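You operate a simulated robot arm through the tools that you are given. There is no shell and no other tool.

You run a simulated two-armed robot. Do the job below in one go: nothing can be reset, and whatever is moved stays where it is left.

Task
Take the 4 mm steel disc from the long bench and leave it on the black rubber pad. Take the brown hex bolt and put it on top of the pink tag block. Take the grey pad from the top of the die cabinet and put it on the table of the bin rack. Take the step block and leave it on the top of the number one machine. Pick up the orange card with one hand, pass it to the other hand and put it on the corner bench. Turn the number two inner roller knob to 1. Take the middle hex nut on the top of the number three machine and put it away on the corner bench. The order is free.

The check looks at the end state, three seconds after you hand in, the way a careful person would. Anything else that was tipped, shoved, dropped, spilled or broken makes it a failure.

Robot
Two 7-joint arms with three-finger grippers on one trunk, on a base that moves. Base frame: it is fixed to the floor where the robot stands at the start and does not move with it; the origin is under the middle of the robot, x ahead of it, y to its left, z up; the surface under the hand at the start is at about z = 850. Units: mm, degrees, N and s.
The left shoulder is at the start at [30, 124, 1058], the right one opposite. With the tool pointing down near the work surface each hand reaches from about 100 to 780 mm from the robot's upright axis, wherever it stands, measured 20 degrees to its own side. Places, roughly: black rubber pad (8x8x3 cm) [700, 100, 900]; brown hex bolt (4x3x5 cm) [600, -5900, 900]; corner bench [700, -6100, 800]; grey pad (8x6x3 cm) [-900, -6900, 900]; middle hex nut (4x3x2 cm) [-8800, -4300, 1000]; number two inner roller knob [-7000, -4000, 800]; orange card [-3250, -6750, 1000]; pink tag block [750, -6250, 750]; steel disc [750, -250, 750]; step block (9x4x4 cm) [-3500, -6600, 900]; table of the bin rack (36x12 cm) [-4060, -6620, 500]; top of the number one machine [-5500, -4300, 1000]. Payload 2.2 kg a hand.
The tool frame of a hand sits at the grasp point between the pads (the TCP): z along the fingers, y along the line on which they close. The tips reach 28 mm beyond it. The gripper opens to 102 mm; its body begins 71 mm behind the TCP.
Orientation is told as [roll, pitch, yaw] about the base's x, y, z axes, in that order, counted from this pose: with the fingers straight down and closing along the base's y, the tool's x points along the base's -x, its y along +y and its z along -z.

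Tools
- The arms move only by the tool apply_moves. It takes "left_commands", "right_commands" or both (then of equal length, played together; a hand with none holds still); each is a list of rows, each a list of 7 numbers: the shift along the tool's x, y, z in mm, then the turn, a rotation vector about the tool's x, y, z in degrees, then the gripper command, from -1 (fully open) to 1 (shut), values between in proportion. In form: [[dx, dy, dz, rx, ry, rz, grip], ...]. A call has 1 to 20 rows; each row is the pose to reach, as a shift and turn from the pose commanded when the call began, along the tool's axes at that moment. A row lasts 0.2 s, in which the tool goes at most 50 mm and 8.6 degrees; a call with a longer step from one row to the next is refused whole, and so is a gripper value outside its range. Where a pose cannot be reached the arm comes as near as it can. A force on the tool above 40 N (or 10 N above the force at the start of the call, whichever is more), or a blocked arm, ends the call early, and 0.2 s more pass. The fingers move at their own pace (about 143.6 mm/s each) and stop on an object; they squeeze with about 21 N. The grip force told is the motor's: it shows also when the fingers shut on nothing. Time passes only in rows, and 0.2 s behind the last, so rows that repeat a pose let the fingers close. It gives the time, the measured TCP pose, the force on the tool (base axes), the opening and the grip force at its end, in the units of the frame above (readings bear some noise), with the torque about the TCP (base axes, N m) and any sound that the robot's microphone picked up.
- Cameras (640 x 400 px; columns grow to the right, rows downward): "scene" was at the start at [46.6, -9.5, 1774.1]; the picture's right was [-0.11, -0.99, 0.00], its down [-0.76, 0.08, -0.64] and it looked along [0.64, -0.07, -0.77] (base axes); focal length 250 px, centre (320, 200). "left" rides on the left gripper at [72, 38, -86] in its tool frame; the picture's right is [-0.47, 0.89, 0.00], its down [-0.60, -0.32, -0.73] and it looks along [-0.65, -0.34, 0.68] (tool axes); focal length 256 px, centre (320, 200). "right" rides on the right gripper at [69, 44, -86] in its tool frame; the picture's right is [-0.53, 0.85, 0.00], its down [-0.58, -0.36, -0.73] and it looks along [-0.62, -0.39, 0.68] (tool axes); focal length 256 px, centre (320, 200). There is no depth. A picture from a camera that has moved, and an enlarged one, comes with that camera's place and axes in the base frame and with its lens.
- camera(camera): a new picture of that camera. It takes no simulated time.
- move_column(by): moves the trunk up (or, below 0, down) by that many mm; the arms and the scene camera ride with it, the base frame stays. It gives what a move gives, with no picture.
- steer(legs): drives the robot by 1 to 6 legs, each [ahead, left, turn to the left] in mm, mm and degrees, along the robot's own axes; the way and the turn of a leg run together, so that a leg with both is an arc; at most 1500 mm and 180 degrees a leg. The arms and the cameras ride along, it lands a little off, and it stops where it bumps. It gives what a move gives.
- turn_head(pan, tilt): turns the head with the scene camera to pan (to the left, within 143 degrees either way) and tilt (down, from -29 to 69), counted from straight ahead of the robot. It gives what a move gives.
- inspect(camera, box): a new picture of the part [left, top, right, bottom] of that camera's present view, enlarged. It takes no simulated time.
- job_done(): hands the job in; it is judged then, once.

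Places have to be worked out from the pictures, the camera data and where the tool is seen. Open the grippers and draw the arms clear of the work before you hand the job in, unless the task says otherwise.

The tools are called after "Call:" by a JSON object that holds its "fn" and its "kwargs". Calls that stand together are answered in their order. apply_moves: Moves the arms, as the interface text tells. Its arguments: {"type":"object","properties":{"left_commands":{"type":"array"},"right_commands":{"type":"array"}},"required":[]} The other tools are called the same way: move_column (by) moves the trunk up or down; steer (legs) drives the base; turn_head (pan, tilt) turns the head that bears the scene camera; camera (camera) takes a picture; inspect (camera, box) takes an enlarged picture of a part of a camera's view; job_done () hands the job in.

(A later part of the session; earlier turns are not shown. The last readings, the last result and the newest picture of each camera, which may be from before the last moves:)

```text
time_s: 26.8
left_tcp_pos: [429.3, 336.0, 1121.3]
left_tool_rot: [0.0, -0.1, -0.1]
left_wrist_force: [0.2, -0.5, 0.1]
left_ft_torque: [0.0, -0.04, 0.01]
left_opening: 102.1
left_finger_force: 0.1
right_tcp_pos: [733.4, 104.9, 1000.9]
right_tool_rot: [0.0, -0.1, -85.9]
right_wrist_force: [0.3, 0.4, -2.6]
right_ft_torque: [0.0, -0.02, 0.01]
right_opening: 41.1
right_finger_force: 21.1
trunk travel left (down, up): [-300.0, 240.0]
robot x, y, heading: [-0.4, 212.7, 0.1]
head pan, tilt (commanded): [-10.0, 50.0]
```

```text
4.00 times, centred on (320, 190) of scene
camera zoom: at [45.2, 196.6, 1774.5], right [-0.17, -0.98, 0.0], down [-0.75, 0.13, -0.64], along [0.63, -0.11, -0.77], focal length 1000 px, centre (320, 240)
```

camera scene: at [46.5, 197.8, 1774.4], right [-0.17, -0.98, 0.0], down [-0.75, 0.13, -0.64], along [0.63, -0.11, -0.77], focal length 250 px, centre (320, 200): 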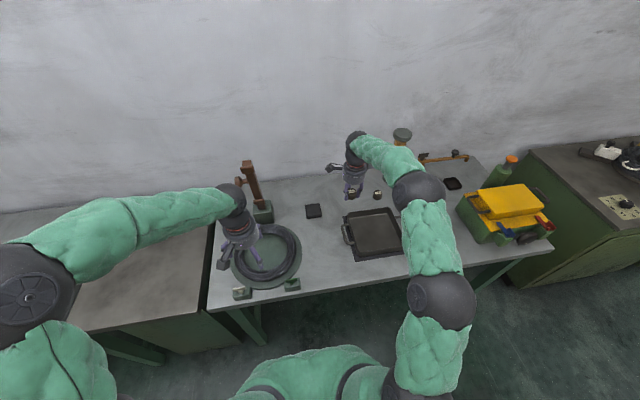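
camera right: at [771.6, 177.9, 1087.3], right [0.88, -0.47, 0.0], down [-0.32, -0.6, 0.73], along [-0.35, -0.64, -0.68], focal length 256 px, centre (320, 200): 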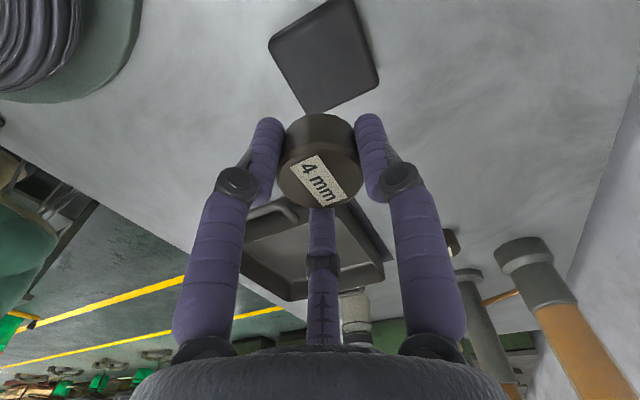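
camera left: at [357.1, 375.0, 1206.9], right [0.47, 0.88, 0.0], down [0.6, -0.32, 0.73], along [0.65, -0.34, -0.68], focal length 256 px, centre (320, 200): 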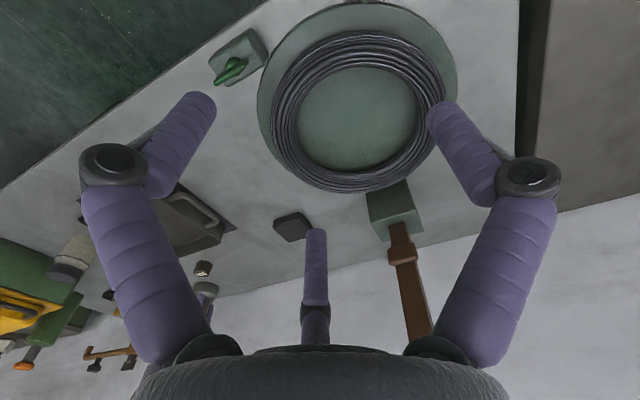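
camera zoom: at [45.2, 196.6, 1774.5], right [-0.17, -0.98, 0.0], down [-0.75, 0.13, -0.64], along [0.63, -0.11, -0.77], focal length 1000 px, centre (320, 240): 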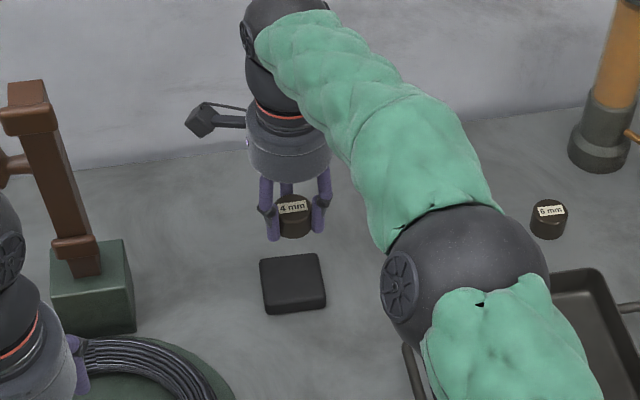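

The pad centre computes to about (739, 109). I shift there and come down close above it.

Call:
{"fn": "apply_moves", "kwargs": {"right_commands": [[3.1, 5.5, 30, 0, 0, 0, 1], [3.1, 5.5, 60, 0, 0, 0, 1], [3.1, 5.5, 78, 0, 0, 0, 1], [3.1, 5.5, 86, 0, 0, 0, 1], [3.1, 5.5, 86, 0, 0, 0, 1]]}}

Call:
{"fn": "camera", "kwargs": {"camera": "right"}}

Call:
{"fn": "inspect", "kwargs": {"camera": "scene", "box": [280, 170, 360, 230]}}

```text
time_s: 28.0
left_tcp_pos: [429.6, 338.5, 1122.3]
left_tool_rot: [0.0, 0.1, -0.1]
left_wrist_force: [-0.5, -0.2, 0.6]
left_ft_torque: [0.01, 0.0, 0.02]
left_opening: 102.1
left_finger_force: 0.1
right_tcp_pos: [738.9, 110.5, 914.5]
right_tool_rot: [-0.1, -0.1, -86.0]
right_wrist_force: [-0.2, -1.0, -2.3]
right_ft_torque: [0.03, -0.01, 0.0]
right_opening: 41.0
right_finger_force: 21.0
trunk travel left (down, up): [-300.0, 240.0]
robot x, y, heading: [1.3, 214.9, 0.0]
head pan, tilt (commanded): [-10.0, 50.0]
```

```text
taken
camera right: at [777.4, 182.6, 1000.5], right [0.88, -0.47, 0.0], down [-0.32, -0.6, 0.73], along [-0.35, -0.64, -0.68], focal length 256 px, centre (320, 200)
```

right: 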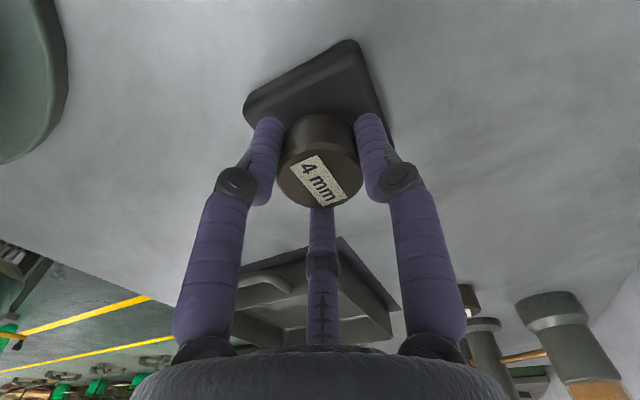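

```text
6.67 times, centred on (320, 200) of scene
camera zoom: at [46.6, 197.7, 1774.4], right [-0.17, -0.98, 0.0], down [-0.75, 0.13, -0.64], along [0.63, -0.11, -0.77], focal length 1666 px, centre (320, 200)
```

zoom: 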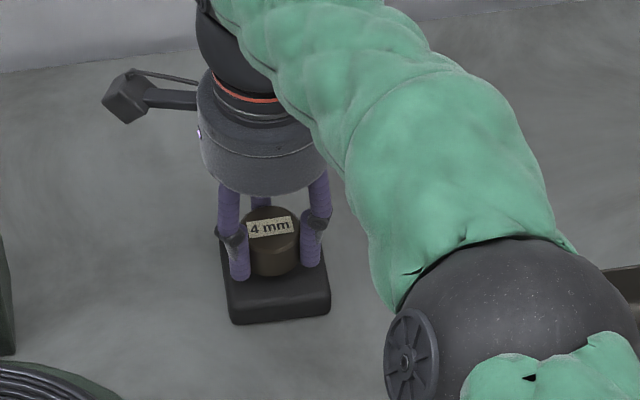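

Disc is centred over the pad, some 10 mm above. I lower in small steps, watching the force.

Call:
{"fn": "apply_moves", "kwargs": {"right_commands": [[0, 0, 2, 0, 0, 0, 1], [0, 0, 4, 0, 0, 0, 1], [0, 0, 6, 0, 0, 0, 1], [0, 0, 6, 0, 0, 0, 1]]}}

```text
time_s: 29.0
left_tcp_pos: [430.5, 337.1, 1121.1]
left_tool_rot: [0.1, 0.0, 0.1]
left_wrist_force: [0.2, 0.0, 0.7]
left_ft_torque: [0.01, -0.01, 0.04]
left_opening: 102.2
left_finger_force: 0.1
right_tcp_pos: [738.6, 110.6, 907.9]
right_tool_rot: [0.0, 0.0, -86.1]
right_wrist_force: [-0.7, 0.5, -2.1]
right_ft_torque: [0.0, 0.0, -0.01]
right_opening: 40.9
right_finger_force: 21.0
trunk travel left (down, up): [-300.0, 240.0]
robot x, y, heading: [-1.2, 211.9, 0.1]
head pan, tilt (commanded): [-10.0, 50.0]
```

No contact yet; I go on down in 1 mm-scale steps.

Call:
{"fn": "apply_moves", "kwargs": {"right_commands": [[0, 0, 1.5, 0, 0, 0, 1], [0, 0, 3, 0, 0, 0, 1], [0, 0, 3, 0, 0, 0, 1]]}}

Call:
{"fn": "inspect", "kwargs": {"camera": "right", "box": [220, 20, 420, 220]}}

```text
time_s: 29.8
left_tcp_pos: [430.9, 337.3, 1121.1]
left_tool_rot: [0.0, 0.0, 0.0]
left_wrist_force: [-0.3, -0.1, 0.4]
left_ft_torque: [-0.04, 0.02, 0.01]
left_opening: 101.9
left_finger_force: 0.0
right_tcp_pos: [739.6, 109.9, 905.0]
right_tool_rot: [0.1, 0.0, -86.0]
right_wrist_force: [0.0, 0.1, -1.9]
right_ft_torque: [0.0, -0.01, -0.01]
right_opening: 41.0
right_finger_force: 21.1
trunk travel left (down, up): [-300.0, 240.0]
robot x, y, heading: [-2.2, 209.7, 0.1]
head pan, tilt (commanded): [-10.0, 50.0]
```

```text
2.00 times, centred on (320, 120) of right
camera zoom: at [777.6, 182.5, 991.4], right [0.88, -0.47, 0.0], down [-0.32, -0.6, 0.73], along [-0.35, -0.64, -0.68], focal length 512 px, centre (320, 360)
```

zoom: 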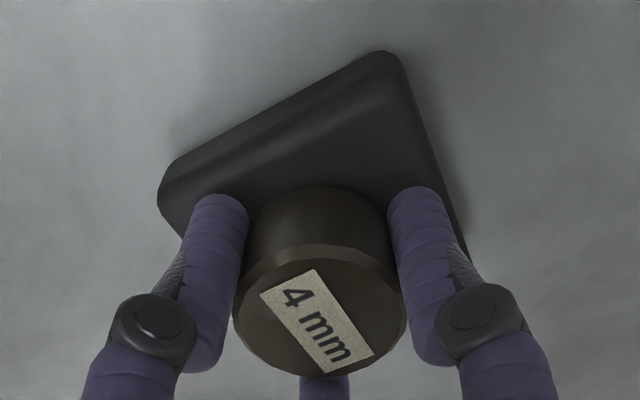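

Call:
{"fn": "apply_moves", "kwargs": {"right_commands": [[0, 0, 1, 0, 0, 0, 1], [0, 0, 2, 0, 0, 0, 1], [0, 0, 3, 0, 0, 0, 1], [0, 0, 3, 0, 0, 0, 1]]}}

```text
time_s: 30.8
left_tcp_pos: [430.7, 337.1, 1122.0]
left_tool_rot: [0.0, 0.0, -0.1]
left_wrist_force: [0.2, 0.9, 0.5]
left_ft_torque: [0.01, -0.03, 0.0]
left_opening: 101.6
left_finger_force: 0.0
right_tcp_pos: [740.0, 111.2, 902.6]
right_tool_rot: [0.1, 0.0, -86.1]
right_wrist_force: [0.5, 0.6, -2.9]
right_ft_torque: [0.0, -0.01, 0.03]
right_opening: 40.9
right_finger_force: 21.7
trunk travel left (down, up): [-300.0, 240.0]
robot x, y, heading: [-0.9, 212.5, -0.1]
head pan, tilt (commanded): [-10.0, 50.0]
```

Still hanging free (-2.9 N is the disc's weight); I lower further.

Call:
{"fn": "apply_moves", "kwargs": {"right_commands": [[0, 0, 1, 0, 0, 0, 1], [0, 0, 2, 0, 0, 0, 1], [0, 0, 3, 0, 0, 0, 1], [0, 0, 3, 0, 0, 0, 1]]}}

Call:
{"fn": "inspect", "kwargs": {"camera": "right", "box": [220, 20, 420, 220]}}

```text
time_s: 31.8
left_tcp_pos: [429.5, 337.7, 1121.6]
left_tool_rot: [0.0, -0.1, 0.1]
left_wrist_force: [-0.2, -0.5, 0.3]
left_ft_torque: [0.02, 0.0, 0.02]
left_opening: 102.4
left_finger_force: 0.1
right_tcp_pos: [739.4, 110.1, 901.7]
right_tool_rot: [0.1, -0.1, -86.1]
right_wrist_force: [-0.7, 1.4, 6.9]
right_ft_torque: [0.04, 0.07, 0.02]
right_opening: 41.0
right_finger_force: 21.1
trunk travel left (down, up): [-300.0, 240.0]
robot x, y, heading: [2.6, 214.7, -0.2]
head pan, tilt (commanded): [-10.0, 50.0]
```

```text
2.00 times, centred on (320, 120) of right
camera zoom: at [777.7, 182.6, 987.8], right [0.88, -0.47, 0.0], down [-0.33, -0.6, 0.73], along [-0.35, -0.64, -0.68], focal length 512 px, centre (320, 360)
```

zoom: 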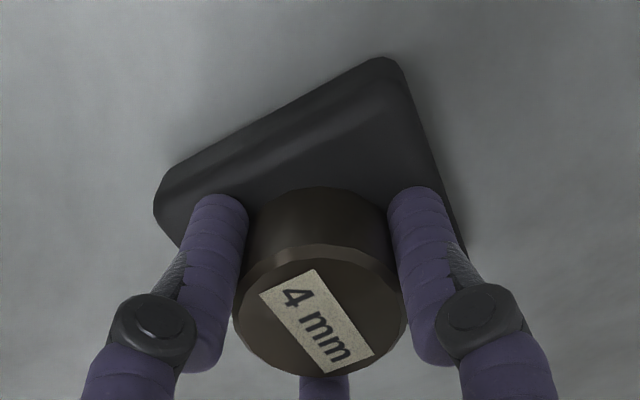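

Contact (+7 N). I open the fingers and lift straight up.

Call:
{"fn": "apply_moves", "kwargs": {"right_commands": [[0, 0, -1, 0, 0, 0, 0.1], [0, 0, -1.5, 0, 0, 0, -0.1], [0, 0, -1.5, 0, 0, 0, -0.3], [0, 0, -1.5, 0, 0, 0, -0.3], [0, 0, -15, 0, 0, 0, -0.3], [0, 0, -40, 0, 0, 0, -0.3], [0, 0, -80, 0, 0, 0, -0.3], [0, 0, -120, 0, 0, 0, -0.3], [0, 0, -150, 0, 0, 0, -0.3]]}}

Call:
{"fn": "camera", "kwargs": {"camera": "right"}}

Call:
{"fn": "inspect", "kwargs": {"camera": "scene", "box": [280, 170, 360, 230]}}

```text
time_s: 33.8
left_tcp_pos: [429.3, 338.0, 1122.3]
left_tool_rot: [0.0, 0.0, -0.1]
left_wrist_force: [-0.2, 0.6, 0.3]
left_ft_torque: [-0.01, -0.02, -0.02]
left_opening: 101.5
left_finger_force: 0.0
right_tcp_pos: [739.1, 112.1, 1049.8]
right_tool_rot: [0.0, 0.1, -86.0]
right_wrist_force: [0.2, 0.6, -0.5]
right_ft_torque: [-0.01, -0.01, 0.01]
right_opening: 66.2
right_finger_force: 0.1
trunk travel left (down, up): [-300.0, 240.0]
robot x, y, heading: [0.8, 212.2, 0.2]
head pan, tilt (commanded): [-10.0, 50.0]
```

```text
taken
camera right: at [777.5, 184.0, 1136.2], right [0.88, -0.47, 0.0], down [-0.32, -0.6, 0.73], along [-0.35, -0.64, -0.68], focal length 256 px, centre (320, 200)
```

right: 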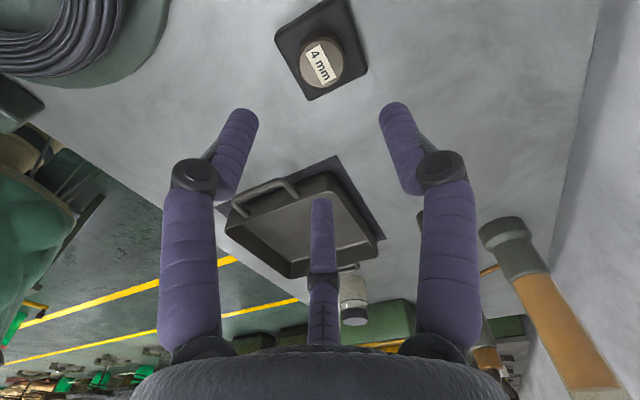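

```text
6.67 times, centred on (320, 200) of scene
camera zoom: at [45.7, 197.8, 1774.4], right [-0.17, -0.98, 0.0], down [-0.75, 0.13, -0.64], along [0.63, -0.11, -0.77], focal length 1666 px, centre (320, 200)
```

zoom: 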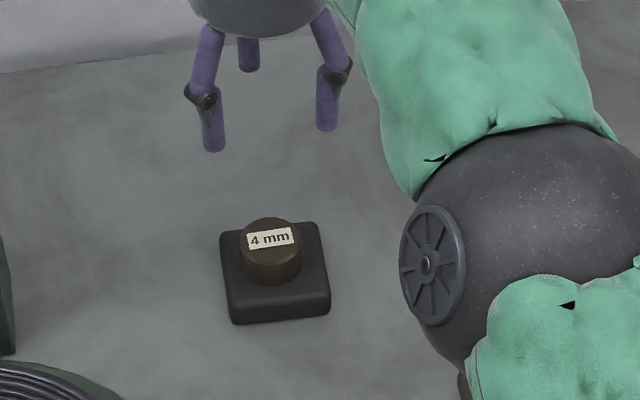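

The disc stands on the pad, so the first part is done. I draw the right hand back to a carrying pose, back off and drive right toward the corner bench.

Call:
{"fn": "apply_moves", "kwargs": {"right_commands": [[-18, -39, -10, 0, 0, 0, -0.3], [-36, -78, -20, 0, 0, 0, -0.3], [-54, -117, -30, 0, 0, 0, -0.3], [-72, -156, -40, 0, 0, 0, -0.3], [-90, -195, -50, 0, 0, 0, -0.3], [-108, -234, -60, 0, 0, 0, -0.3], [-126, -273, -60, 0, 0, 0, -0.3], [-145, -312, -60, 0, 0, 0, -0.3], [-166, -352, -60, 0, 0, 0, -0.3]]}}

Call:
{"fn": "steer", "kwargs": {"legs": [[-250, 0, 0], [0, -1500, 0], [0, -1500, 0], [0, -1200, 0]]}}

Call:
{"fn": "turn_head", "kwargs": {"pan": -60, "tilt": 25}}

Call:
{"fn": "camera", "kwargs": {"camera": "scene"}}

Call:
{"fn": "turn_head", "kwargs": {"pan": -110, "tilt": 25}}

Call:
{"fn": "camera", "kwargs": {"camera": "scene"}}

```text
time_s: 35.8
left_tcp_pos: [427.9, 336.5, 1122.7]
left_tool_rot: [0.0, -0.1, 0.1]
left_wrist_force: [-0.3, -0.9, -0.1]
left_ft_torque: [0.05, -0.02, 0.03]
left_opening: 102.0
left_finger_force: 0.1
right_tcp_pos: [396.6, -79.8, 1109.9]
right_tool_rot: [-0.1, 0.1, -86.0]
right_wrist_force: [-0.5, -0.2, 0.3]
right_ft_torque: [0.02, -0.01, 0.01]
right_opening: 66.2
right_finger_force: 0.1
trunk travel left (down, up): [-300.0, 240.0]
robot x, y, heading: [-1.7, 214.2, 0.1]
head pan, tilt (commanded): [-10.0, 50.0]
```

```text
time_s: 57.4
left_tcp_pos: [210.4, -3866.0, 1121.7]
left_tool_rot: [-0.1, 0.1, 0.9]
left_wrist_force: [0.6, 0.0, -0.1]
left_ft_torque: [-0.03, 0.01, -0.03]
left_opening: 101.9
left_finger_force: 0.0
right_tcp_pos: [186.0, -4285.2, 1110.4]
right_tool_rot: [0.1, -0.1, -85.1]
right_wrist_force: [-0.1, 0.0, 0.5]
right_ft_torque: [0.02, 0.02, -0.01]
right_opening: 66.3
right_finger_force: 0.1
trunk travel left (down, up): [-300.0, 240.0]
robot x, y, heading: [-216.2, -4004.1, 1.1]
head pan, tilt (commanded): [-10.0, 50.0]
```

```text
time_s: 58.6
left_tcp_pos: [210.4, -3867.0, 1120.5]
left_tool_rot: [0.1, -0.1, 0.9]
left_wrist_force: [-0.5, 0.4, -0.4]
left_ft_torque: [0.0, 0.03, 0.02]
left_opening: 101.9
left_finger_force: 0.0
right_tcp_pos: [184.6, -4285.2, 1109.7]
right_tool_rot: [0.0, 0.1, -85.1]
right_wrist_force: [1.4, 0.3, -0.5]
right_ft_torque: [-0.04, 0.0, 0.01]
right_opening: 66.2
right_finger_force: 0.0
trunk travel left (down, up): [-300.0, 240.0]
robot x, y, heading: [-214.4, -4001.5, 1.0]
head pan, tilt (commanded): [-60.0, 25.0]
```

```text
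taken
camera scene: at [-200.3, -4080.0, 1811.9], right [-0.86, -0.51, 0.0], down [-0.22, 0.36, -0.91], along [0.47, -0.78, -0.42], focal length 250 px, centre (320, 200)
```

scene: 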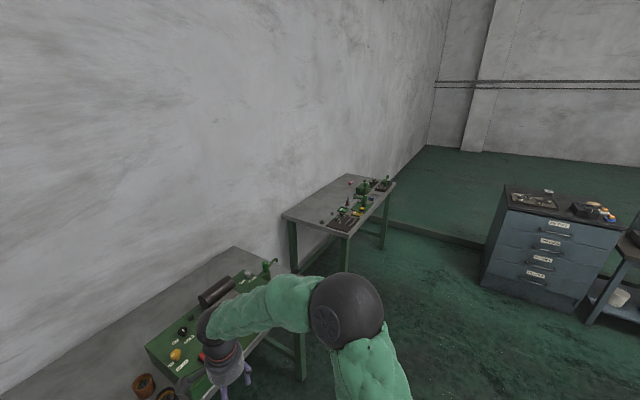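

```text
time_s: 59.8
left_tcp_pos: [209.8, -3867.7, 1121.0]
left_tool_rot: [0.0, 0.1, 0.9]
left_wrist_force: [-0.1, 0.1, 0.2]
left_ft_torque: [0.04, -0.02, 0.01]
left_opening: 102.3
left_finger_force: 0.1
right_tcp_pos: [185.5, -4285.2, 1108.9]
right_tool_rot: [0.0, 0.0, -85.1]
right_wrist_force: [0.1, 0.7, 0.6]
right_ft_torque: [0.0, 0.03, 0.01]
right_opening: 66.5
right_finger_force: 0.0
trunk travel left (down, up): [-300.0, 240.0]
robot x, y, heading: [-219.9, -4000.2, 0.7]
head pan, tilt (commanded): [-110.0, 25.0]
```

```text
taken
camera scene: at [-277.8, -4088.2, 1811.9], right [-0.95, 0.33, 0.0], down [0.14, 0.4, -0.91], along [-0.3, -0.86, -0.42], focal length 250 px, centre (320, 200)
```

scene: 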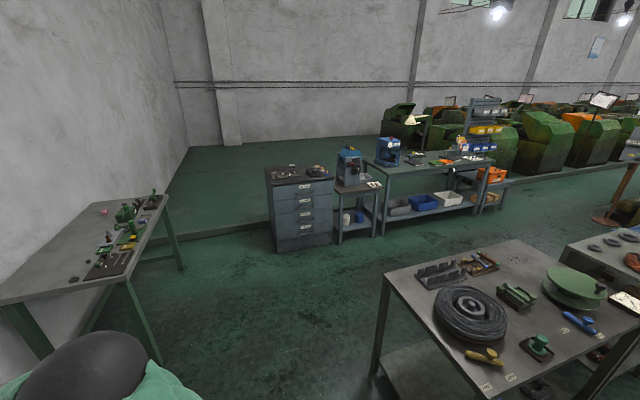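

The corner bench with its tools is ahead-right of me and the die cabinet further round. I zoom in on the bench.

Call:
{"fn": "inspect", "kwargs": {"camera": "scene", "box": [60, 170, 190, 290]}}

Call:
{"fn": "inspect", "kwargs": {"camera": "scene", "box": [250, 130, 530, 260]}}

Call:
{"fn": "inspect", "kwargs": {"camera": "scene", "box": [360, 60, 640, 230]}}

```text
3.33 times, centred on (125, 230) of scene
camera zoom: at [-277.8, -4088.2, 1811.9], right [-0.95, 0.33, 0.0], down [0.14, 0.4, -0.91], along [-0.3, -0.86, -0.42], focal length 833 px, centre (970, 100)
```

zoom: 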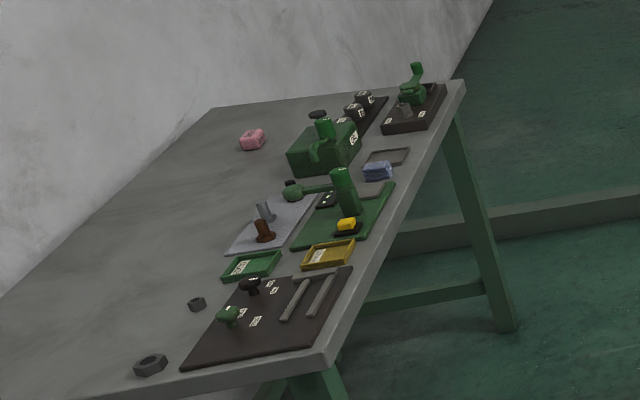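

```text
2.29 times, centred on (390, 195) of scene
camera zoom: at [-277.8, -4088.2, 1811.9], right [-0.95, 0.33, 0.0], down [0.14, 0.4, -0.91], along [-0.3, -0.86, -0.42], focal length 571 px, centre (160, 211)
```

zoom: 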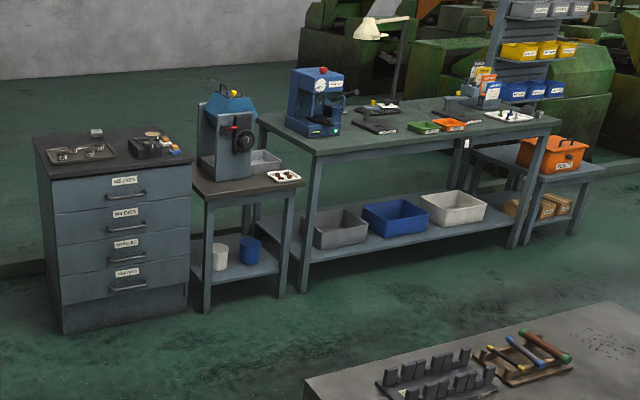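

```text
2.29 times, centred on (500, 145) of scene
camera zoom: at [-277.8, -4088.2, 1811.9], right [-0.95, 0.33, 0.0], down [0.14, 0.4, -0.91], along [-0.3, -0.86, -0.42], focal length 571 px, centre (-91, 326)
```

zoom: 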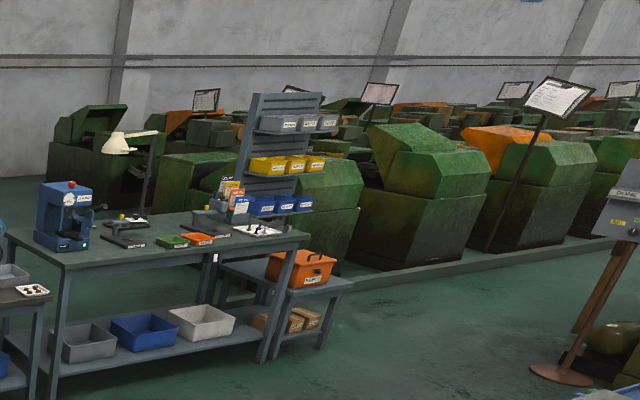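

The bolt stands at roughly (593, -5873) and the pink block at roughly (790, -6380); the bench front edge is near x 385. I drive sideways to y≈-5700 and look from there.

Call:
{"fn": "steer", "kwargs": {"legs": [[0, -1400, -0.8], [0, -300, 0]]}}

Call:
{"fn": "turn_head", "kwargs": {"pan": -20, "tilt": 45}}

Call:
{"fn": "camera", "kwargs": {"camera": "scene"}}

```text
time_s: 68.4
left_tcp_pos: [228.3, -5568.8, 1122.6]
left_tool_rot: [0.1, 0.0, 0.5]
left_wrist_force: [-0.9, 0.7, 0.9]
left_ft_torque: [0.03, -0.01, 0.01]
left_opening: 102.0
left_finger_force: 0.1
right_tcp_pos: [203.1, -5986.3, 1109.4]
right_tool_rot: [0.0, 0.1, -85.4]
right_wrist_force: [-0.1, -0.2, 0.3]
right_ft_torque: [0.0, -0.01, 0.05]
right_opening: 66.2
right_finger_force: 0.1
trunk travel left (down, up): [-300.0, 240.0]
robot x, y, heading: [-199.6, -5697.8, 0.7]
head pan, tilt (commanded): [-110.0, 25.0]
```

```text
time_s: 70.1
left_tcp_pos: [229.4, -5569.3, 1122.2]
left_tool_rot: [0.0, 0.0, 0.7]
left_wrist_force: [0.1, 1.2, -0.2]
left_ft_torque: [0.0, 0.0, -0.05]
left_opening: 101.9
left_finger_force: 0.0
right_tcp_pos: [202.9, -5985.3, 1109.5]
right_tool_rot: [0.0, 0.1, -85.4]
right_wrist_force: [1.1, 0.0, -0.4]
right_ft_torque: [0.02, -0.05, -0.01]
right_opening: 66.4
right_finger_force: 0.0
trunk travel left (down, up): [-300.0, 240.0]
robot x, y, heading: [-198.5, -5700.2, 0.7]
head pan, tilt (commanded): [-20.0, 45.0]
```

```text
taken
camera scene: at [-152.8, -5726.9, 1781.3], right [-0.33, -0.94, 0.0], down [-0.67, 0.24, -0.71], along [0.67, -0.24, -0.71], focal length 250 px, centre (320, 200)
```

scene: 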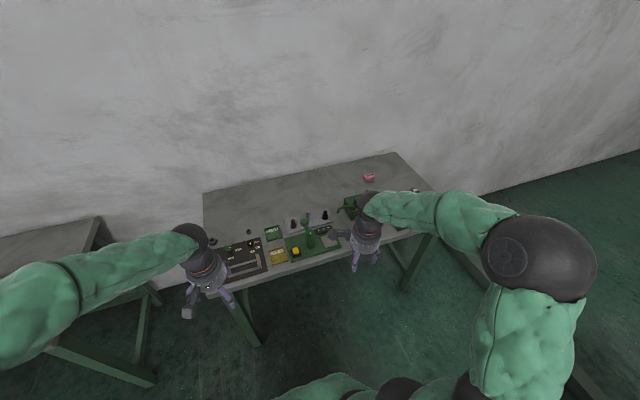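

I enlarge the bench parts around the bolts and the pink block.

Call:
{"fn": "inspect", "kwargs": {"camera": "scene", "box": [230, 200, 350, 280]}}

Call:
{"fn": "inspect", "kwargs": {"camera": "scene", "box": [330, 150, 450, 230]}}

```text
5.00 times, centred on (290, 240) of scene
camera zoom: at [-152.8, -5726.9, 1781.3], right [-0.33, -0.94, 0.0], down [-0.67, 0.24, -0.71], along [0.67, -0.24, -0.71], focal length 1250 px, centre (470, 0)
```

zoom: 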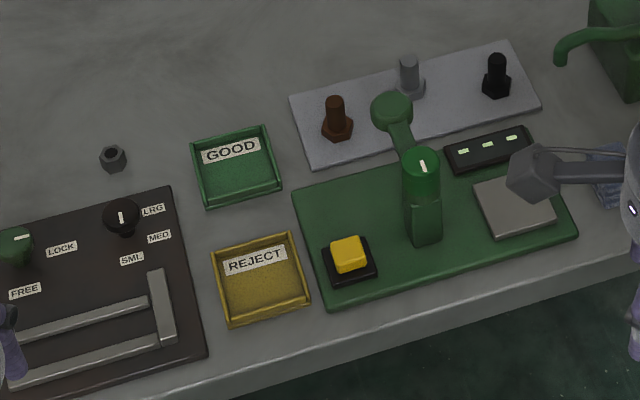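

```text
5.00 times, centred on (390, 190) of scene
camera zoom: at [-152.8, -5726.9, 1781.3], right [-0.33, -0.94, 0.0], down [-0.67, 0.24, -0.71], along [0.67, -0.24, -0.71], focal length 1250 px, centre (-30, 250)
```

zoom: 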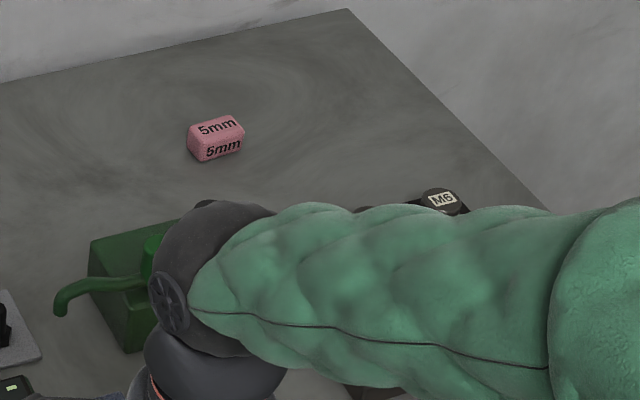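

The brown bolt stands on its hex head at about (605, -5858), the grey one 80 mm to its right, and a green ball lever hangs near (574, -5905). I drive 200 mm ahead and turn the right hand so the fingers straddle the ball's direction.

Call:
{"fn": "steer", "kwargs": {"legs": [[200, 0, -0.7]]}}

Call:
{"fn": "apply_moves", "kwargs": {"right_commands": [[0, 0, 0, 0, 0, -8, -0.3], [0, 0, 0, 0, 0, -16, -0.3], [0, 0, 0, 0, 0, -24, -0.3], [0, 0, 0, 0, 0, -32, -0.3], [0, 0, 0, 0, 0, -40, -0.3], [0, 0, 0, 0, 0, -48, -0.3], [0, 0, 0, 0, 0, -52.5, -0.3]]}}

Call:
{"fn": "turn_head", "kwargs": {"pan": -10, "tilt": 52}}

Call:
{"fn": "camera", "kwargs": {"camera": "scene"}}

Call:
{"fn": "camera", "kwargs": {"camera": "right"}}

```text
time_s: 71.7
left_tcp_pos: [431.8, -5571.4, 1120.6]
left_tool_rot: [-0.1, 0.0, -0.1]
left_wrist_force: [-0.5, 0.1, -0.1]
left_ft_torque: [-0.02, 0.04, -0.02]
left_opening: 102.1
left_finger_force: 0.0
right_tcp_pos: [401.0, -5991.3, 1110.6]
right_tool_rot: [0.0, 0.0, -86.1]
right_wrist_force: [0.5, -0.9, -0.5]
right_ft_torque: [0.0, 0.02, 0.04]
right_opening: 66.4
right_finger_force: 0.1
trunk travel left (down, up): [-300.0, 240.0]
robot x, y, heading: [-1.9, -5702.7, -0.2]
head pan, tilt (commanded): [-20.0, 45.0]
```

```text
time_s: 73.3
left_tcp_pos: [432.1, -5572.0, 1122.9]
left_tool_rot: [0.0, 0.0, 0.0]
left_wrist_force: [-1.0, -0.2, 0.1]
left_ft_torque: [-0.01, -0.02, 0.02]
left_opening: 101.8
left_finger_force: 0.0
right_tcp_pos: [400.5, -5990.0, 1109.4]
right_tool_rot: [-0.1, 0.0, -33.5]
right_wrist_force: [0.0, 0.4, -0.2]
right_ft_torque: [-0.01, 0.0, 0.0]
right_opening: 66.3
right_finger_force: 0.1
trunk travel left (down, up): [-300.0, 240.0]
robot x, y, heading: [2.3, -5695.9, -0.0]
head pan, tilt (commanded): [-20.0, 45.0]
```

```text
time_s: 74.0
left_tcp_pos: [432.3, -5573.1, 1121.4]
left_tool_rot: [0.1, 0.0, 0.0]
left_wrist_force: [-0.1, 0.1, -1.0]
left_ft_torque: [0.0, 0.02, 0.02]
left_opening: 102.1
left_finger_force: 0.0
right_tcp_pos: [400.2, -5990.1, 1109.4]
right_tool_rot: [0.0, 0.1, -33.5]
right_wrist_force: [-0.1, 0.4, -0.4]
right_ft_torque: [-0.04, 0.03, -0.01]
right_opening: 66.4
right_finger_force: 0.2
trunk travel left (down, up): [-300.0, 240.0]
robot x, y, heading: [8.0, -5698.0, -0.3]
head pan, tilt (commanded): [-10.0, 52.0]
```

```text
taken
camera scene: at [46.2, -5711.9, 1771.8], right [-0.18, -0.98, 0.0], down [-0.78, 0.14, -0.62], along [0.61, -0.11, -0.79], focal length 250 px, centre (320, 200)
```

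scene: 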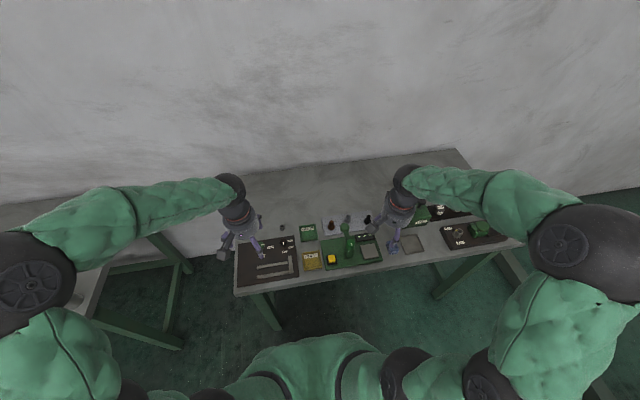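

```text
taken
camera right: at [366.7, -5914.9, 1196.2], right [0.91, 0.41, 0.0], down [0.28, -0.62, 0.73], along [0.3, -0.67, -0.68], focal length 256 px, centre (320, 200)
```

right: 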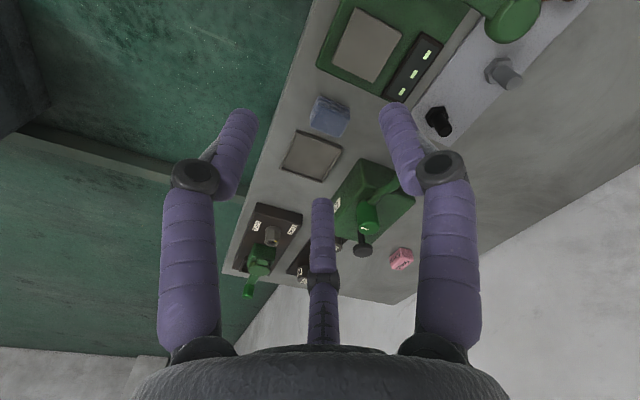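

Now I bring the right hand above the brown bolt at z≈1020 and check.

Call:
{"fn": "apply_moves", "kwargs": {"right_commands": [[-16, 37, 0, 0, 0, 0, -0.3], [-32, 74, 0, 0, 0, 0, -0.3], [-49, 111, 0, 0, 0, 0, -0.3], [-65, 149, 20, 0, 0, 0, -0.3], [-81, 186, 50, 0, 0, 0, -0.3], [-98, 223, 88, 0, 0, 0, -0.3], [-98, 223, 88, 0, 0, 0, -0.3]]}}

Call:
{"fn": "camera", "kwargs": {"camera": "right"}}

Call:
{"fn": "inspect", "kwargs": {"camera": "scene", "box": [290, 190, 410, 270]}}

```text
refused: row 5 steps farther than a row can; nothing moved
```

```text
taken
camera right: at [366.7, -5914.9, 1196.2], right [0.91, 0.41, 0.0], down [0.28, -0.62, 0.73], along [0.3, -0.67, -0.68], focal length 256 px, centre (320, 200)
```

right: 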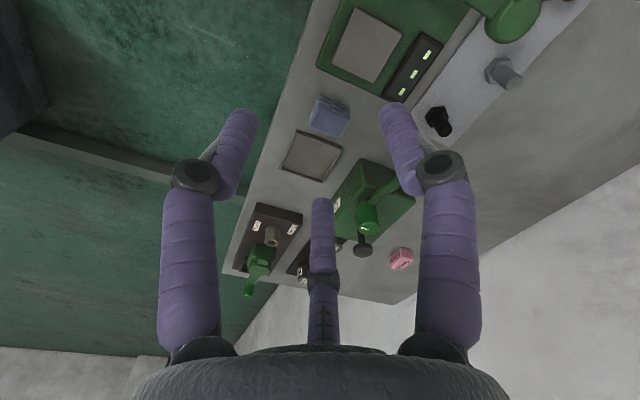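

```text
5.00 times, centred on (350, 230) of scene
camera zoom: at [46.2, -5711.9, 1771.8], right [-0.18, -0.98, 0.0], down [-0.78, 0.14, -0.62], along [0.61, -0.11, -0.79], focal length 1250 px, centre (170, 50)
```

zoom: 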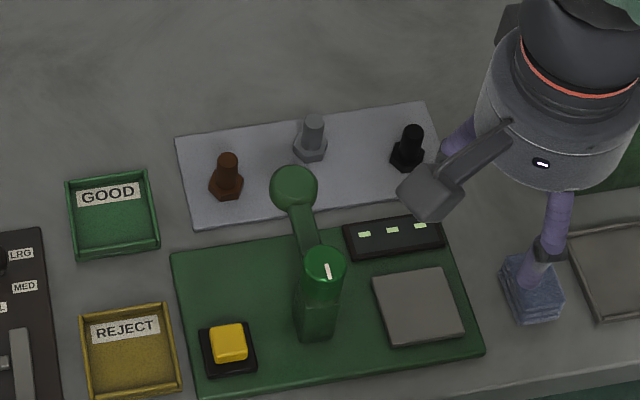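

The move was refused only for a step that was too long; I resend it with shorter steps toward (602, -5859).

Call:
{"fn": "apply_moves", "kwargs": {"right_commands": [[-16, 37, 0, 0, 0, 0, -0.3], [-32, 74, 0, 0, 0, 0, -0.3], [-48, 111, 10, 0, 0, 0, -0.3], [-64, 147, 30, 0, 0, 0, -0.3], [-80, 183, 50, 0, 0, 0, -0.3], [-96, 219, 70, 0, 0, 0, -0.3], [-96, 221, 88, 0, 0, 0, -0.3]]}}

Call:
{"fn": "camera", "kwargs": {"camera": "right"}}

Call:
{"fn": "inspect", "kwargs": {"camera": "scene", "box": [290, 190, 410, 270]}}

```text
time_s: 75.6
left_tcp_pos: [431.4, -5572.2, 1122.1]
left_tool_rot: [0.0, 0.0, 0.0]
left_wrist_force: [0.3, 0.0, 0.2]
left_ft_torque: [-0.01, -0.02, 0.02]
left_opening: 102.0
left_finger_force: 0.0
right_tcp_pos: [602.8, -5860.4, 1022.0]
right_tool_rot: [0.0, 0.1, -33.6]
right_wrist_force: [-0.7, -0.4, 0.7]
right_ft_torque: [-0.01, -0.03, 0.0]
right_opening: 66.3
right_finger_force: 0.0
trunk travel left (down, up): [-300.0, 240.0]
robot x, y, heading: [1.3, -5692.3, -0.0]
head pan, tilt (commanded): [-10.0, 52.0]
```

```text
taken
camera right: at [568.7, -5784.4, 1108.8], right [0.91, 0.41, 0.0], down [0.28, -0.62, 0.73], along [0.3, -0.67, -0.68], focal length 256 px, centre (320, 200)
```

right: 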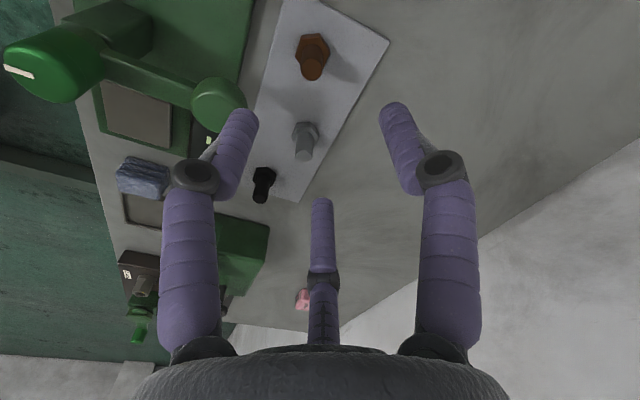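

```text
5.00 times, centred on (350, 230) of scene
camera zoom: at [45.5, -5712.4, 1771.8], right [-0.18, -0.98, 0.0], down [-0.78, 0.14, -0.62], along [0.61, -0.11, -0.79], focal length 1250 px, centre (170, 50)
```

zoom: 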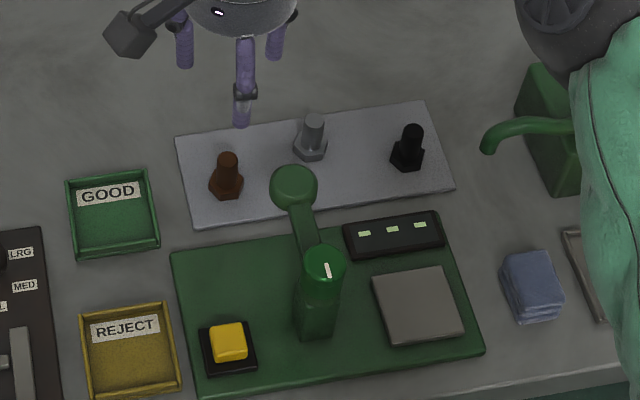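

I zoom in with the hand camera to get the bolt's axis precisely.

Call:
{"fn": "inspect", "kwargs": {"camera": "right", "box": [240, 0, 400, 100]}}

```text
4.00 times, centred on (320, 50) of right
camera zoom: at [568.7, -5784.4, 1108.8], right [0.91, 0.41, 0.0], down [0.28, -0.62, 0.73], along [0.3, -0.67, -0.68], focal length 1024 px, centre (320, 800)
```

zoom: 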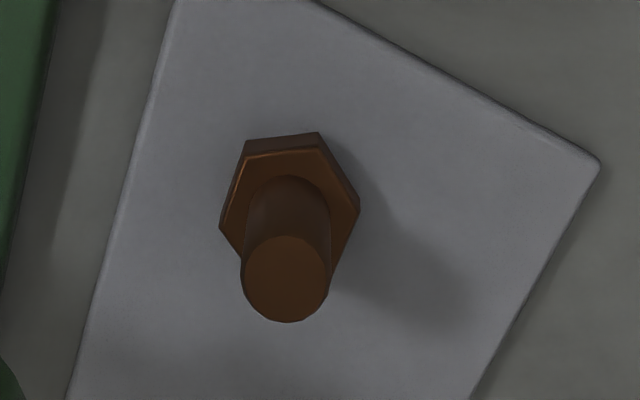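

The bolt axis is at about (595, -5858.7), shank top near z 897 and 17 mm thick. I'll grip the shank: shift, turn to yaw ≈ -45, narrow the fingers and come down to just above it.

Call:
{"fn": "apply_moves", "kwargs": {"right_commands": [[3, -1.3, 20, 0, 0, 6, 0.1], [7.2, -2.7, 45, 0, 0, 11.5, 0.1], [7.2, -2.7, 70, 0, 0, 11.5, 0.1], [7.2, -2.7, 82, 0, 0, 11.5, 0.1], [7.2, -2.7, 82, 0, 0, 11.5, 0.1]]}}

Call:
{"fn": "camera", "kwargs": {"camera": "right"}}

Call:
{"fn": "inspect", "kwargs": {"camera": "scene", "box": [290, 190, 410, 270]}}

```text
time_s: 76.8
left_tcp_pos: [432.7, -5573.4, 1121.5]
left_tool_rot: [0.0, -0.1, 0.0]
left_wrist_force: [0.2, 0.3, 0.6]
left_ft_torque: [0.0, 0.01, -0.02]
left_opening: 102.0
left_finger_force: 0.1
right_tcp_pos: [594.7, -5857.6, 939.0]
right_tool_rot: [0.0, 0.0, -45.1]
right_wrist_force: [0.4, -0.1, 0.0]
right_ft_torque: [0.0, 0.02, -0.01]
right_opening: 46.0
right_finger_force: 0.1
trunk travel left (down, up): [-300.0, 240.0]
robot x, y, heading: [3.7, -5696.4, -0.0]
head pan, tilt (commanded): [-10.0, 52.0]
```

```text
taken
camera right: at [577.3, -5777.1, 1025.7], right [0.98, 0.22, 0.0], down [0.15, -0.67, 0.73], along [0.16, -0.71, -0.68], focal length 256 px, centre (320, 200)
```

right: 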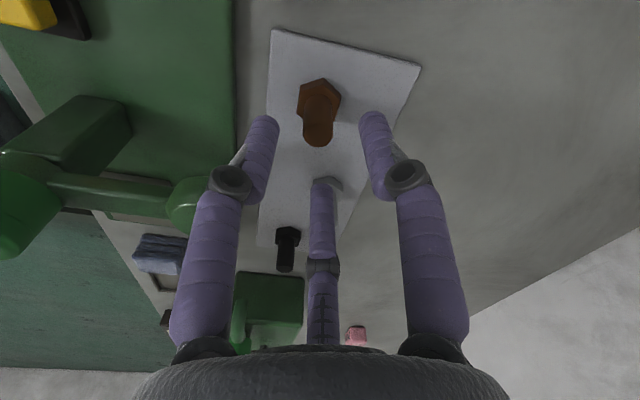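

```text
5.00 times, centred on (350, 230) of scene
camera zoom: at [46.3, -5711.8, 1771.8], right [-0.18, -0.98, 0.0], down [-0.78, 0.14, -0.62], along [0.61, -0.11, -0.79], focal length 1250 px, centre (170, 50)
```

zoom: 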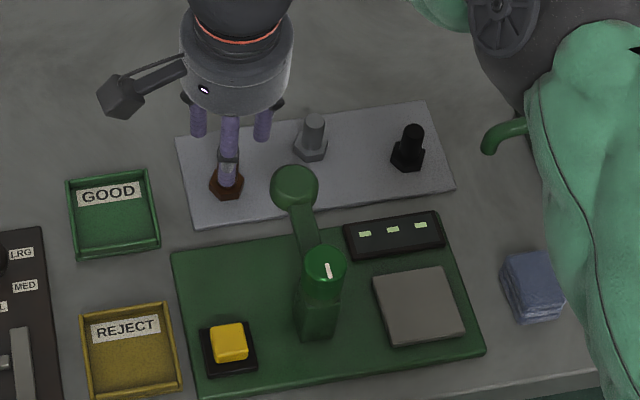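

The shank top lies right where the TCP line projects, and the green ball stays clear by over 20 mm. I descend to z≈898 and close.

Call:
{"fn": "apply_moves", "kwargs": {"right_commands": [[0, 0, 12, 0, 0, 0, 0.1], [0, 0, 24, 0, 0, 0, 0.1], [0, 0, 34, 0, 0, 0, 0.1], [0, 0, 40.5, 0, 0, 0, 0.1], [0, 0, 40.5, 0, 0, 0, 0.1]]}}

Call:
{"fn": "inspect", "kwargs": {"camera": "right", "box": [200, 40, 440, 240]}}

```text
time_s: 78.0
left_tcp_pos: [431.4, -5573.0, 1122.9]
left_tool_rot: [0.0, 0.1, -0.1]
left_wrist_force: [0.6, -0.4, 0.3]
left_ft_torque: [-0.02, -0.03, 0.01]
left_opening: 101.9
left_finger_force: 0.1
right_tcp_pos: [594.9, -5857.4, 899.1]
right_tool_rot: [-0.1, 0.0, -45.1]
right_wrist_force: [0.6, 0.3, 0.4]
right_ft_torque: [0.06, 0.03, 0.01]
right_opening: 46.1
right_finger_force: 0.1
trunk travel left (down, up): [-300.0, 240.0]
robot x, y, heading: [2.1, -5700.3, -0.2]
head pan, tilt (commanded): [-10.0, 52.0]
```

```text
2.00 times, centred on (320, 140) of right
camera zoom: at [577.1, -5777.3, 985.6], right [0.98, 0.22, 0.0], down [0.15, -0.67, 0.73], along [0.16, -0.71, -0.68], focal length 512 px, centre (320, 320)
```

zoom: 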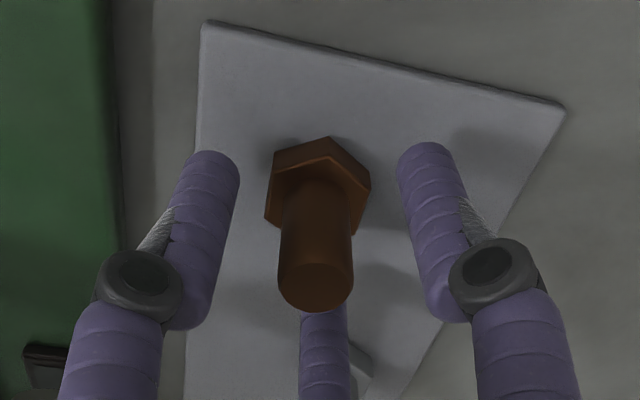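

Shank top is level with the TCP, so there is room to go about 2.5 mm lower before closing on the shank.

Call:
{"fn": "apply_moves", "kwargs": {"right_commands": [[0, 0, 2.5, 0, 0, 0, 0.1], [0, 0, 2.5, 0, 0, 0, 0.3], [0, 0, 2.5, 0, 0, 0, 0.5], [0, 0, 2.5, 0, 0, 0, 1], [0, 0, 2.5, 0, 0, 0, 1], [0, 0, 2.5, 0, 0, 0, 1]]}}

Call:
{"fn": "inspect", "kwargs": {"camera": "right", "box": [200, 40, 440, 240]}}

```text
time_s: 79.4
left_tcp_pos: [432.3, -5573.3, 1121.7]
left_tool_rot: [0.0, 0.0, -0.1]
left_wrist_force: [0.2, -0.5, -0.4]
left_ft_torque: [0.0, 0.04, -0.01]
left_opening: 102.1
left_finger_force: 0.1
right_tcp_pos: [594.5, -5857.1, 898.2]
right_tool_rot: [0.1, 0.0, -45.1]
right_wrist_force: [-0.3, 0.5, 0.3]
right_ft_torque: [0.01, 0.02, 0.02]
right_opening: 17.2
right_finger_force: 20.5
trunk travel left (down, up): [-300.0, 240.0]
robot x, y, heading: [-1.3, -5696.9, 0.1]
head pan, tilt (commanded): [-10.0, 52.0]
```

```text
2.00 times, centred on (320, 140) of right
camera zoom: at [577.0, -5777.4, 983.3], right [0.98, 0.22, 0.0], down [0.15, -0.67, 0.73], along [0.16, -0.71, -0.68], focal length 512 px, centre (320, 320)
```

zoom: 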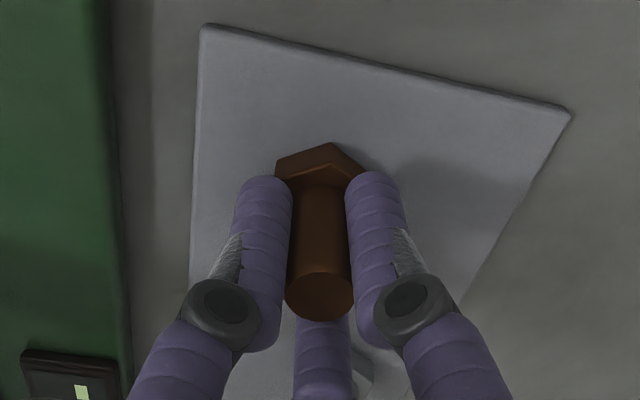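

Gripped at 17 mm on the shank. I lift slowly.

Call:
{"fn": "apply_moves", "kwargs": {"right_commands": [[0, 0, -4, 0, 0, 0, 1], [0, 0, -10, 0, 0, 0, 1], [0, 0, -20, 0, 0, 0, 1], [0, 0, -35, 0, 0, 0, 1], [0, 0, -60, 0, 0, 0, 1], [0, 0, -90, 0, 0, 0, 1], [0, 0, -120, 0, 0, 0, 1], [0, 0, -150, 0, 0, 0, 1]]}}

Call:
{"fn": "inspect", "kwargs": {"camera": "right", "box": [200, 40, 440, 240]}}

```text
time_s: 81.2
left_tcp_pos: [431.0, -5571.9, 1121.6]
left_tool_rot: [0.0, 0.0, -0.1]
left_wrist_force: [0.6, 1.5, -0.6]
left_ft_torque: [0.0, 0.0, 0.01]
left_opening: 102.2
left_finger_force: 0.1
right_tcp_pos: [594.1, -5857.0, 1047.3]
right_tool_rot: [0.0, 0.0, -45.1]
right_wrist_force: [-0.5, 0.5, -1.6]
right_ft_torque: [0.0, 0.01, -0.01]
right_opening: 17.0
right_finger_force: 21.0
trunk travel left (down, up): [-300.0, 240.0]
robot x, y, heading: [2.2, -5696.4, 0.0]
head pan, tilt (commanded): [-10.0, 52.0]
```

```text
2.00 times, centred on (320, 140) of right
camera zoom: at [576.1, -5777.4, 1134.3], right [0.98, 0.22, 0.0], down [0.15, -0.67, 0.73], along [0.16, -0.71, -0.68], focal length 512 px, centre (320, 320)
```

zoom: 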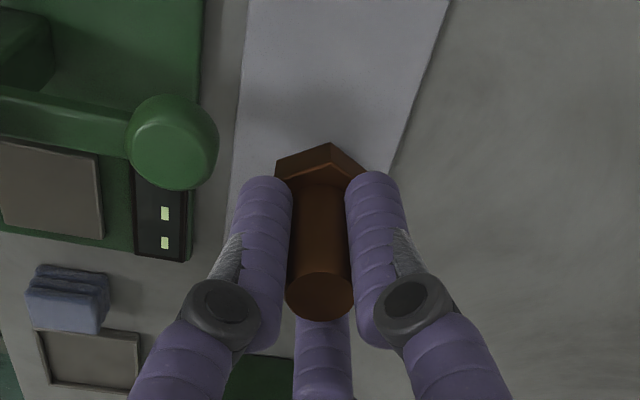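

Bolt is held. I raise it further, and look down past the chest to see how near the base is to the bench.

Call:
{"fn": "apply_moves", "kwargs": {"right_commands": [[0, 0, -35, 0, 0, 0, 1], [0, 0, -65, 0, 0, 0, 1]]}}

Call:
{"fn": "turn_head", "kwargs": {"pan": 0, "tilt": 69}}

Call:
{"fn": "camera", "kwargs": {"camera": "scene"}}

Call:
{"fn": "turn_head", "kwargs": {"pan": -35, "tilt": 45}}

Call:
{"fn": "camera", "kwargs": {"camera": "scene"}}

```text
time_s: 81.8
left_tcp_pos: [431.6, -5572.5, 1121.0]
left_tool_rot: [0.0, 0.1, 0.0]
left_wrist_force: [-0.1, 0.4, -0.8]
left_ft_torque: [-0.01, 0.0, -0.02]
left_opening: 102.1
left_finger_force: 0.1
right_tcp_pos: [595.3, -5858.1, 1113.2]
right_tool_rot: [-0.1, 0.1, -45.1]
right_wrist_force: [1.0, 0.0, -2.5]
right_ft_torque: [0.03, 0.01, 0.05]
right_opening: 16.9
right_finger_force: 21.0
trunk travel left (down, up): [-300.0, 240.0]
robot x, y, heading: [5.0, -5694.8, -0.1]
head pan, tilt (commanded): [-10.0, 52.0]
```

```text
time_s: 82.6
left_tcp_pos: [432.2, -5572.5, 1121.6]
left_tool_rot: [-0.1, 0.0, -0.1]
left_wrist_force: [-0.8, 0.7, -0.1]
left_ft_torque: [-0.01, -0.04, -0.04]
left_opening: 101.8
left_finger_force: 0.1
right_tcp_pos: [595.1, -5857.8, 1112.4]
right_tool_rot: [-0.1, 0.0, -45.1]
right_wrist_force: [-0.5, -0.1, -1.7]
right_ft_torque: [0.0, 0.0, -0.03]
right_opening: 16.7
right_finger_force: 21.4
trunk travel left (down, up): [-300.0, 240.0]
robot x, y, heading: [0.9, -5696.9, -0.1]
head pan, tilt (commanded): [0.0, 68.8]
```

```text
taken
camera scene: at [28.3, -5698.8, 1752.5], right [0.0, -1.0, 0.0], down [-0.93, 0.0, -0.36], along [0.36, 0.0, -0.93], focal length 250 px, centre (320, 200)
```

scene: 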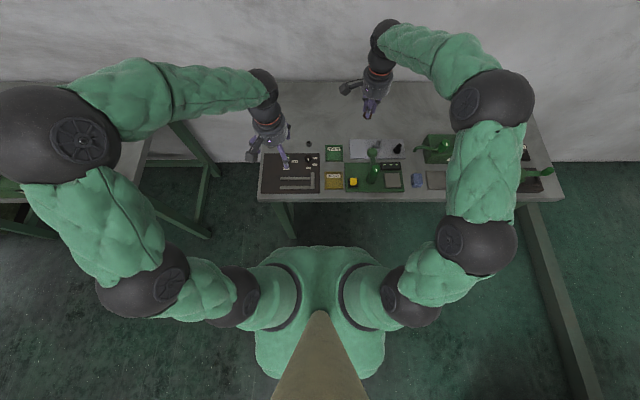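

```text
time_s: 83.6
left_tcp_pos: [432.1, -5573.2, 1122.4]
left_tool_rot: [0.0, 0.0, -0.1]
left_wrist_force: [-0.1, -0.3, 1.0]
left_ft_torque: [-0.01, -0.03, 0.02]
left_opening: 102.1
left_finger_force: 0.1
right_tcp_pos: [595.2, -5858.0, 1112.1]
right_tool_rot: [0.0, 0.0, -45.1]
right_wrist_force: [0.6, -0.1, -1.3]
right_ft_torque: [0.0, 0.01, 0.02]
right_opening: 17.0
right_finger_force: 21.1
trunk travel left (down, up): [-300.0, 240.0]
robot x, y, heading: [5.4, -5695.2, -0.1]
head pan, tilt (commanded): [-35.0, 45.0]
```

```text
taken
camera scene: at [39.0, -5745.3, 1781.3], right [-0.57, -0.82, 0.0], down [-0.58, 0.41, -0.71], along [0.58, -0.41, -0.71], focal length 250 px, centre (320, 200)
```

scene: 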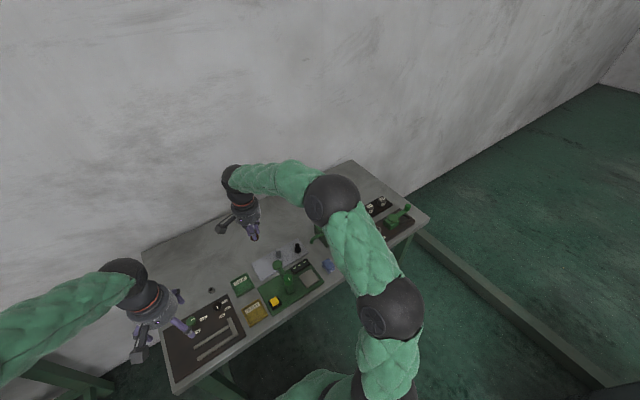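

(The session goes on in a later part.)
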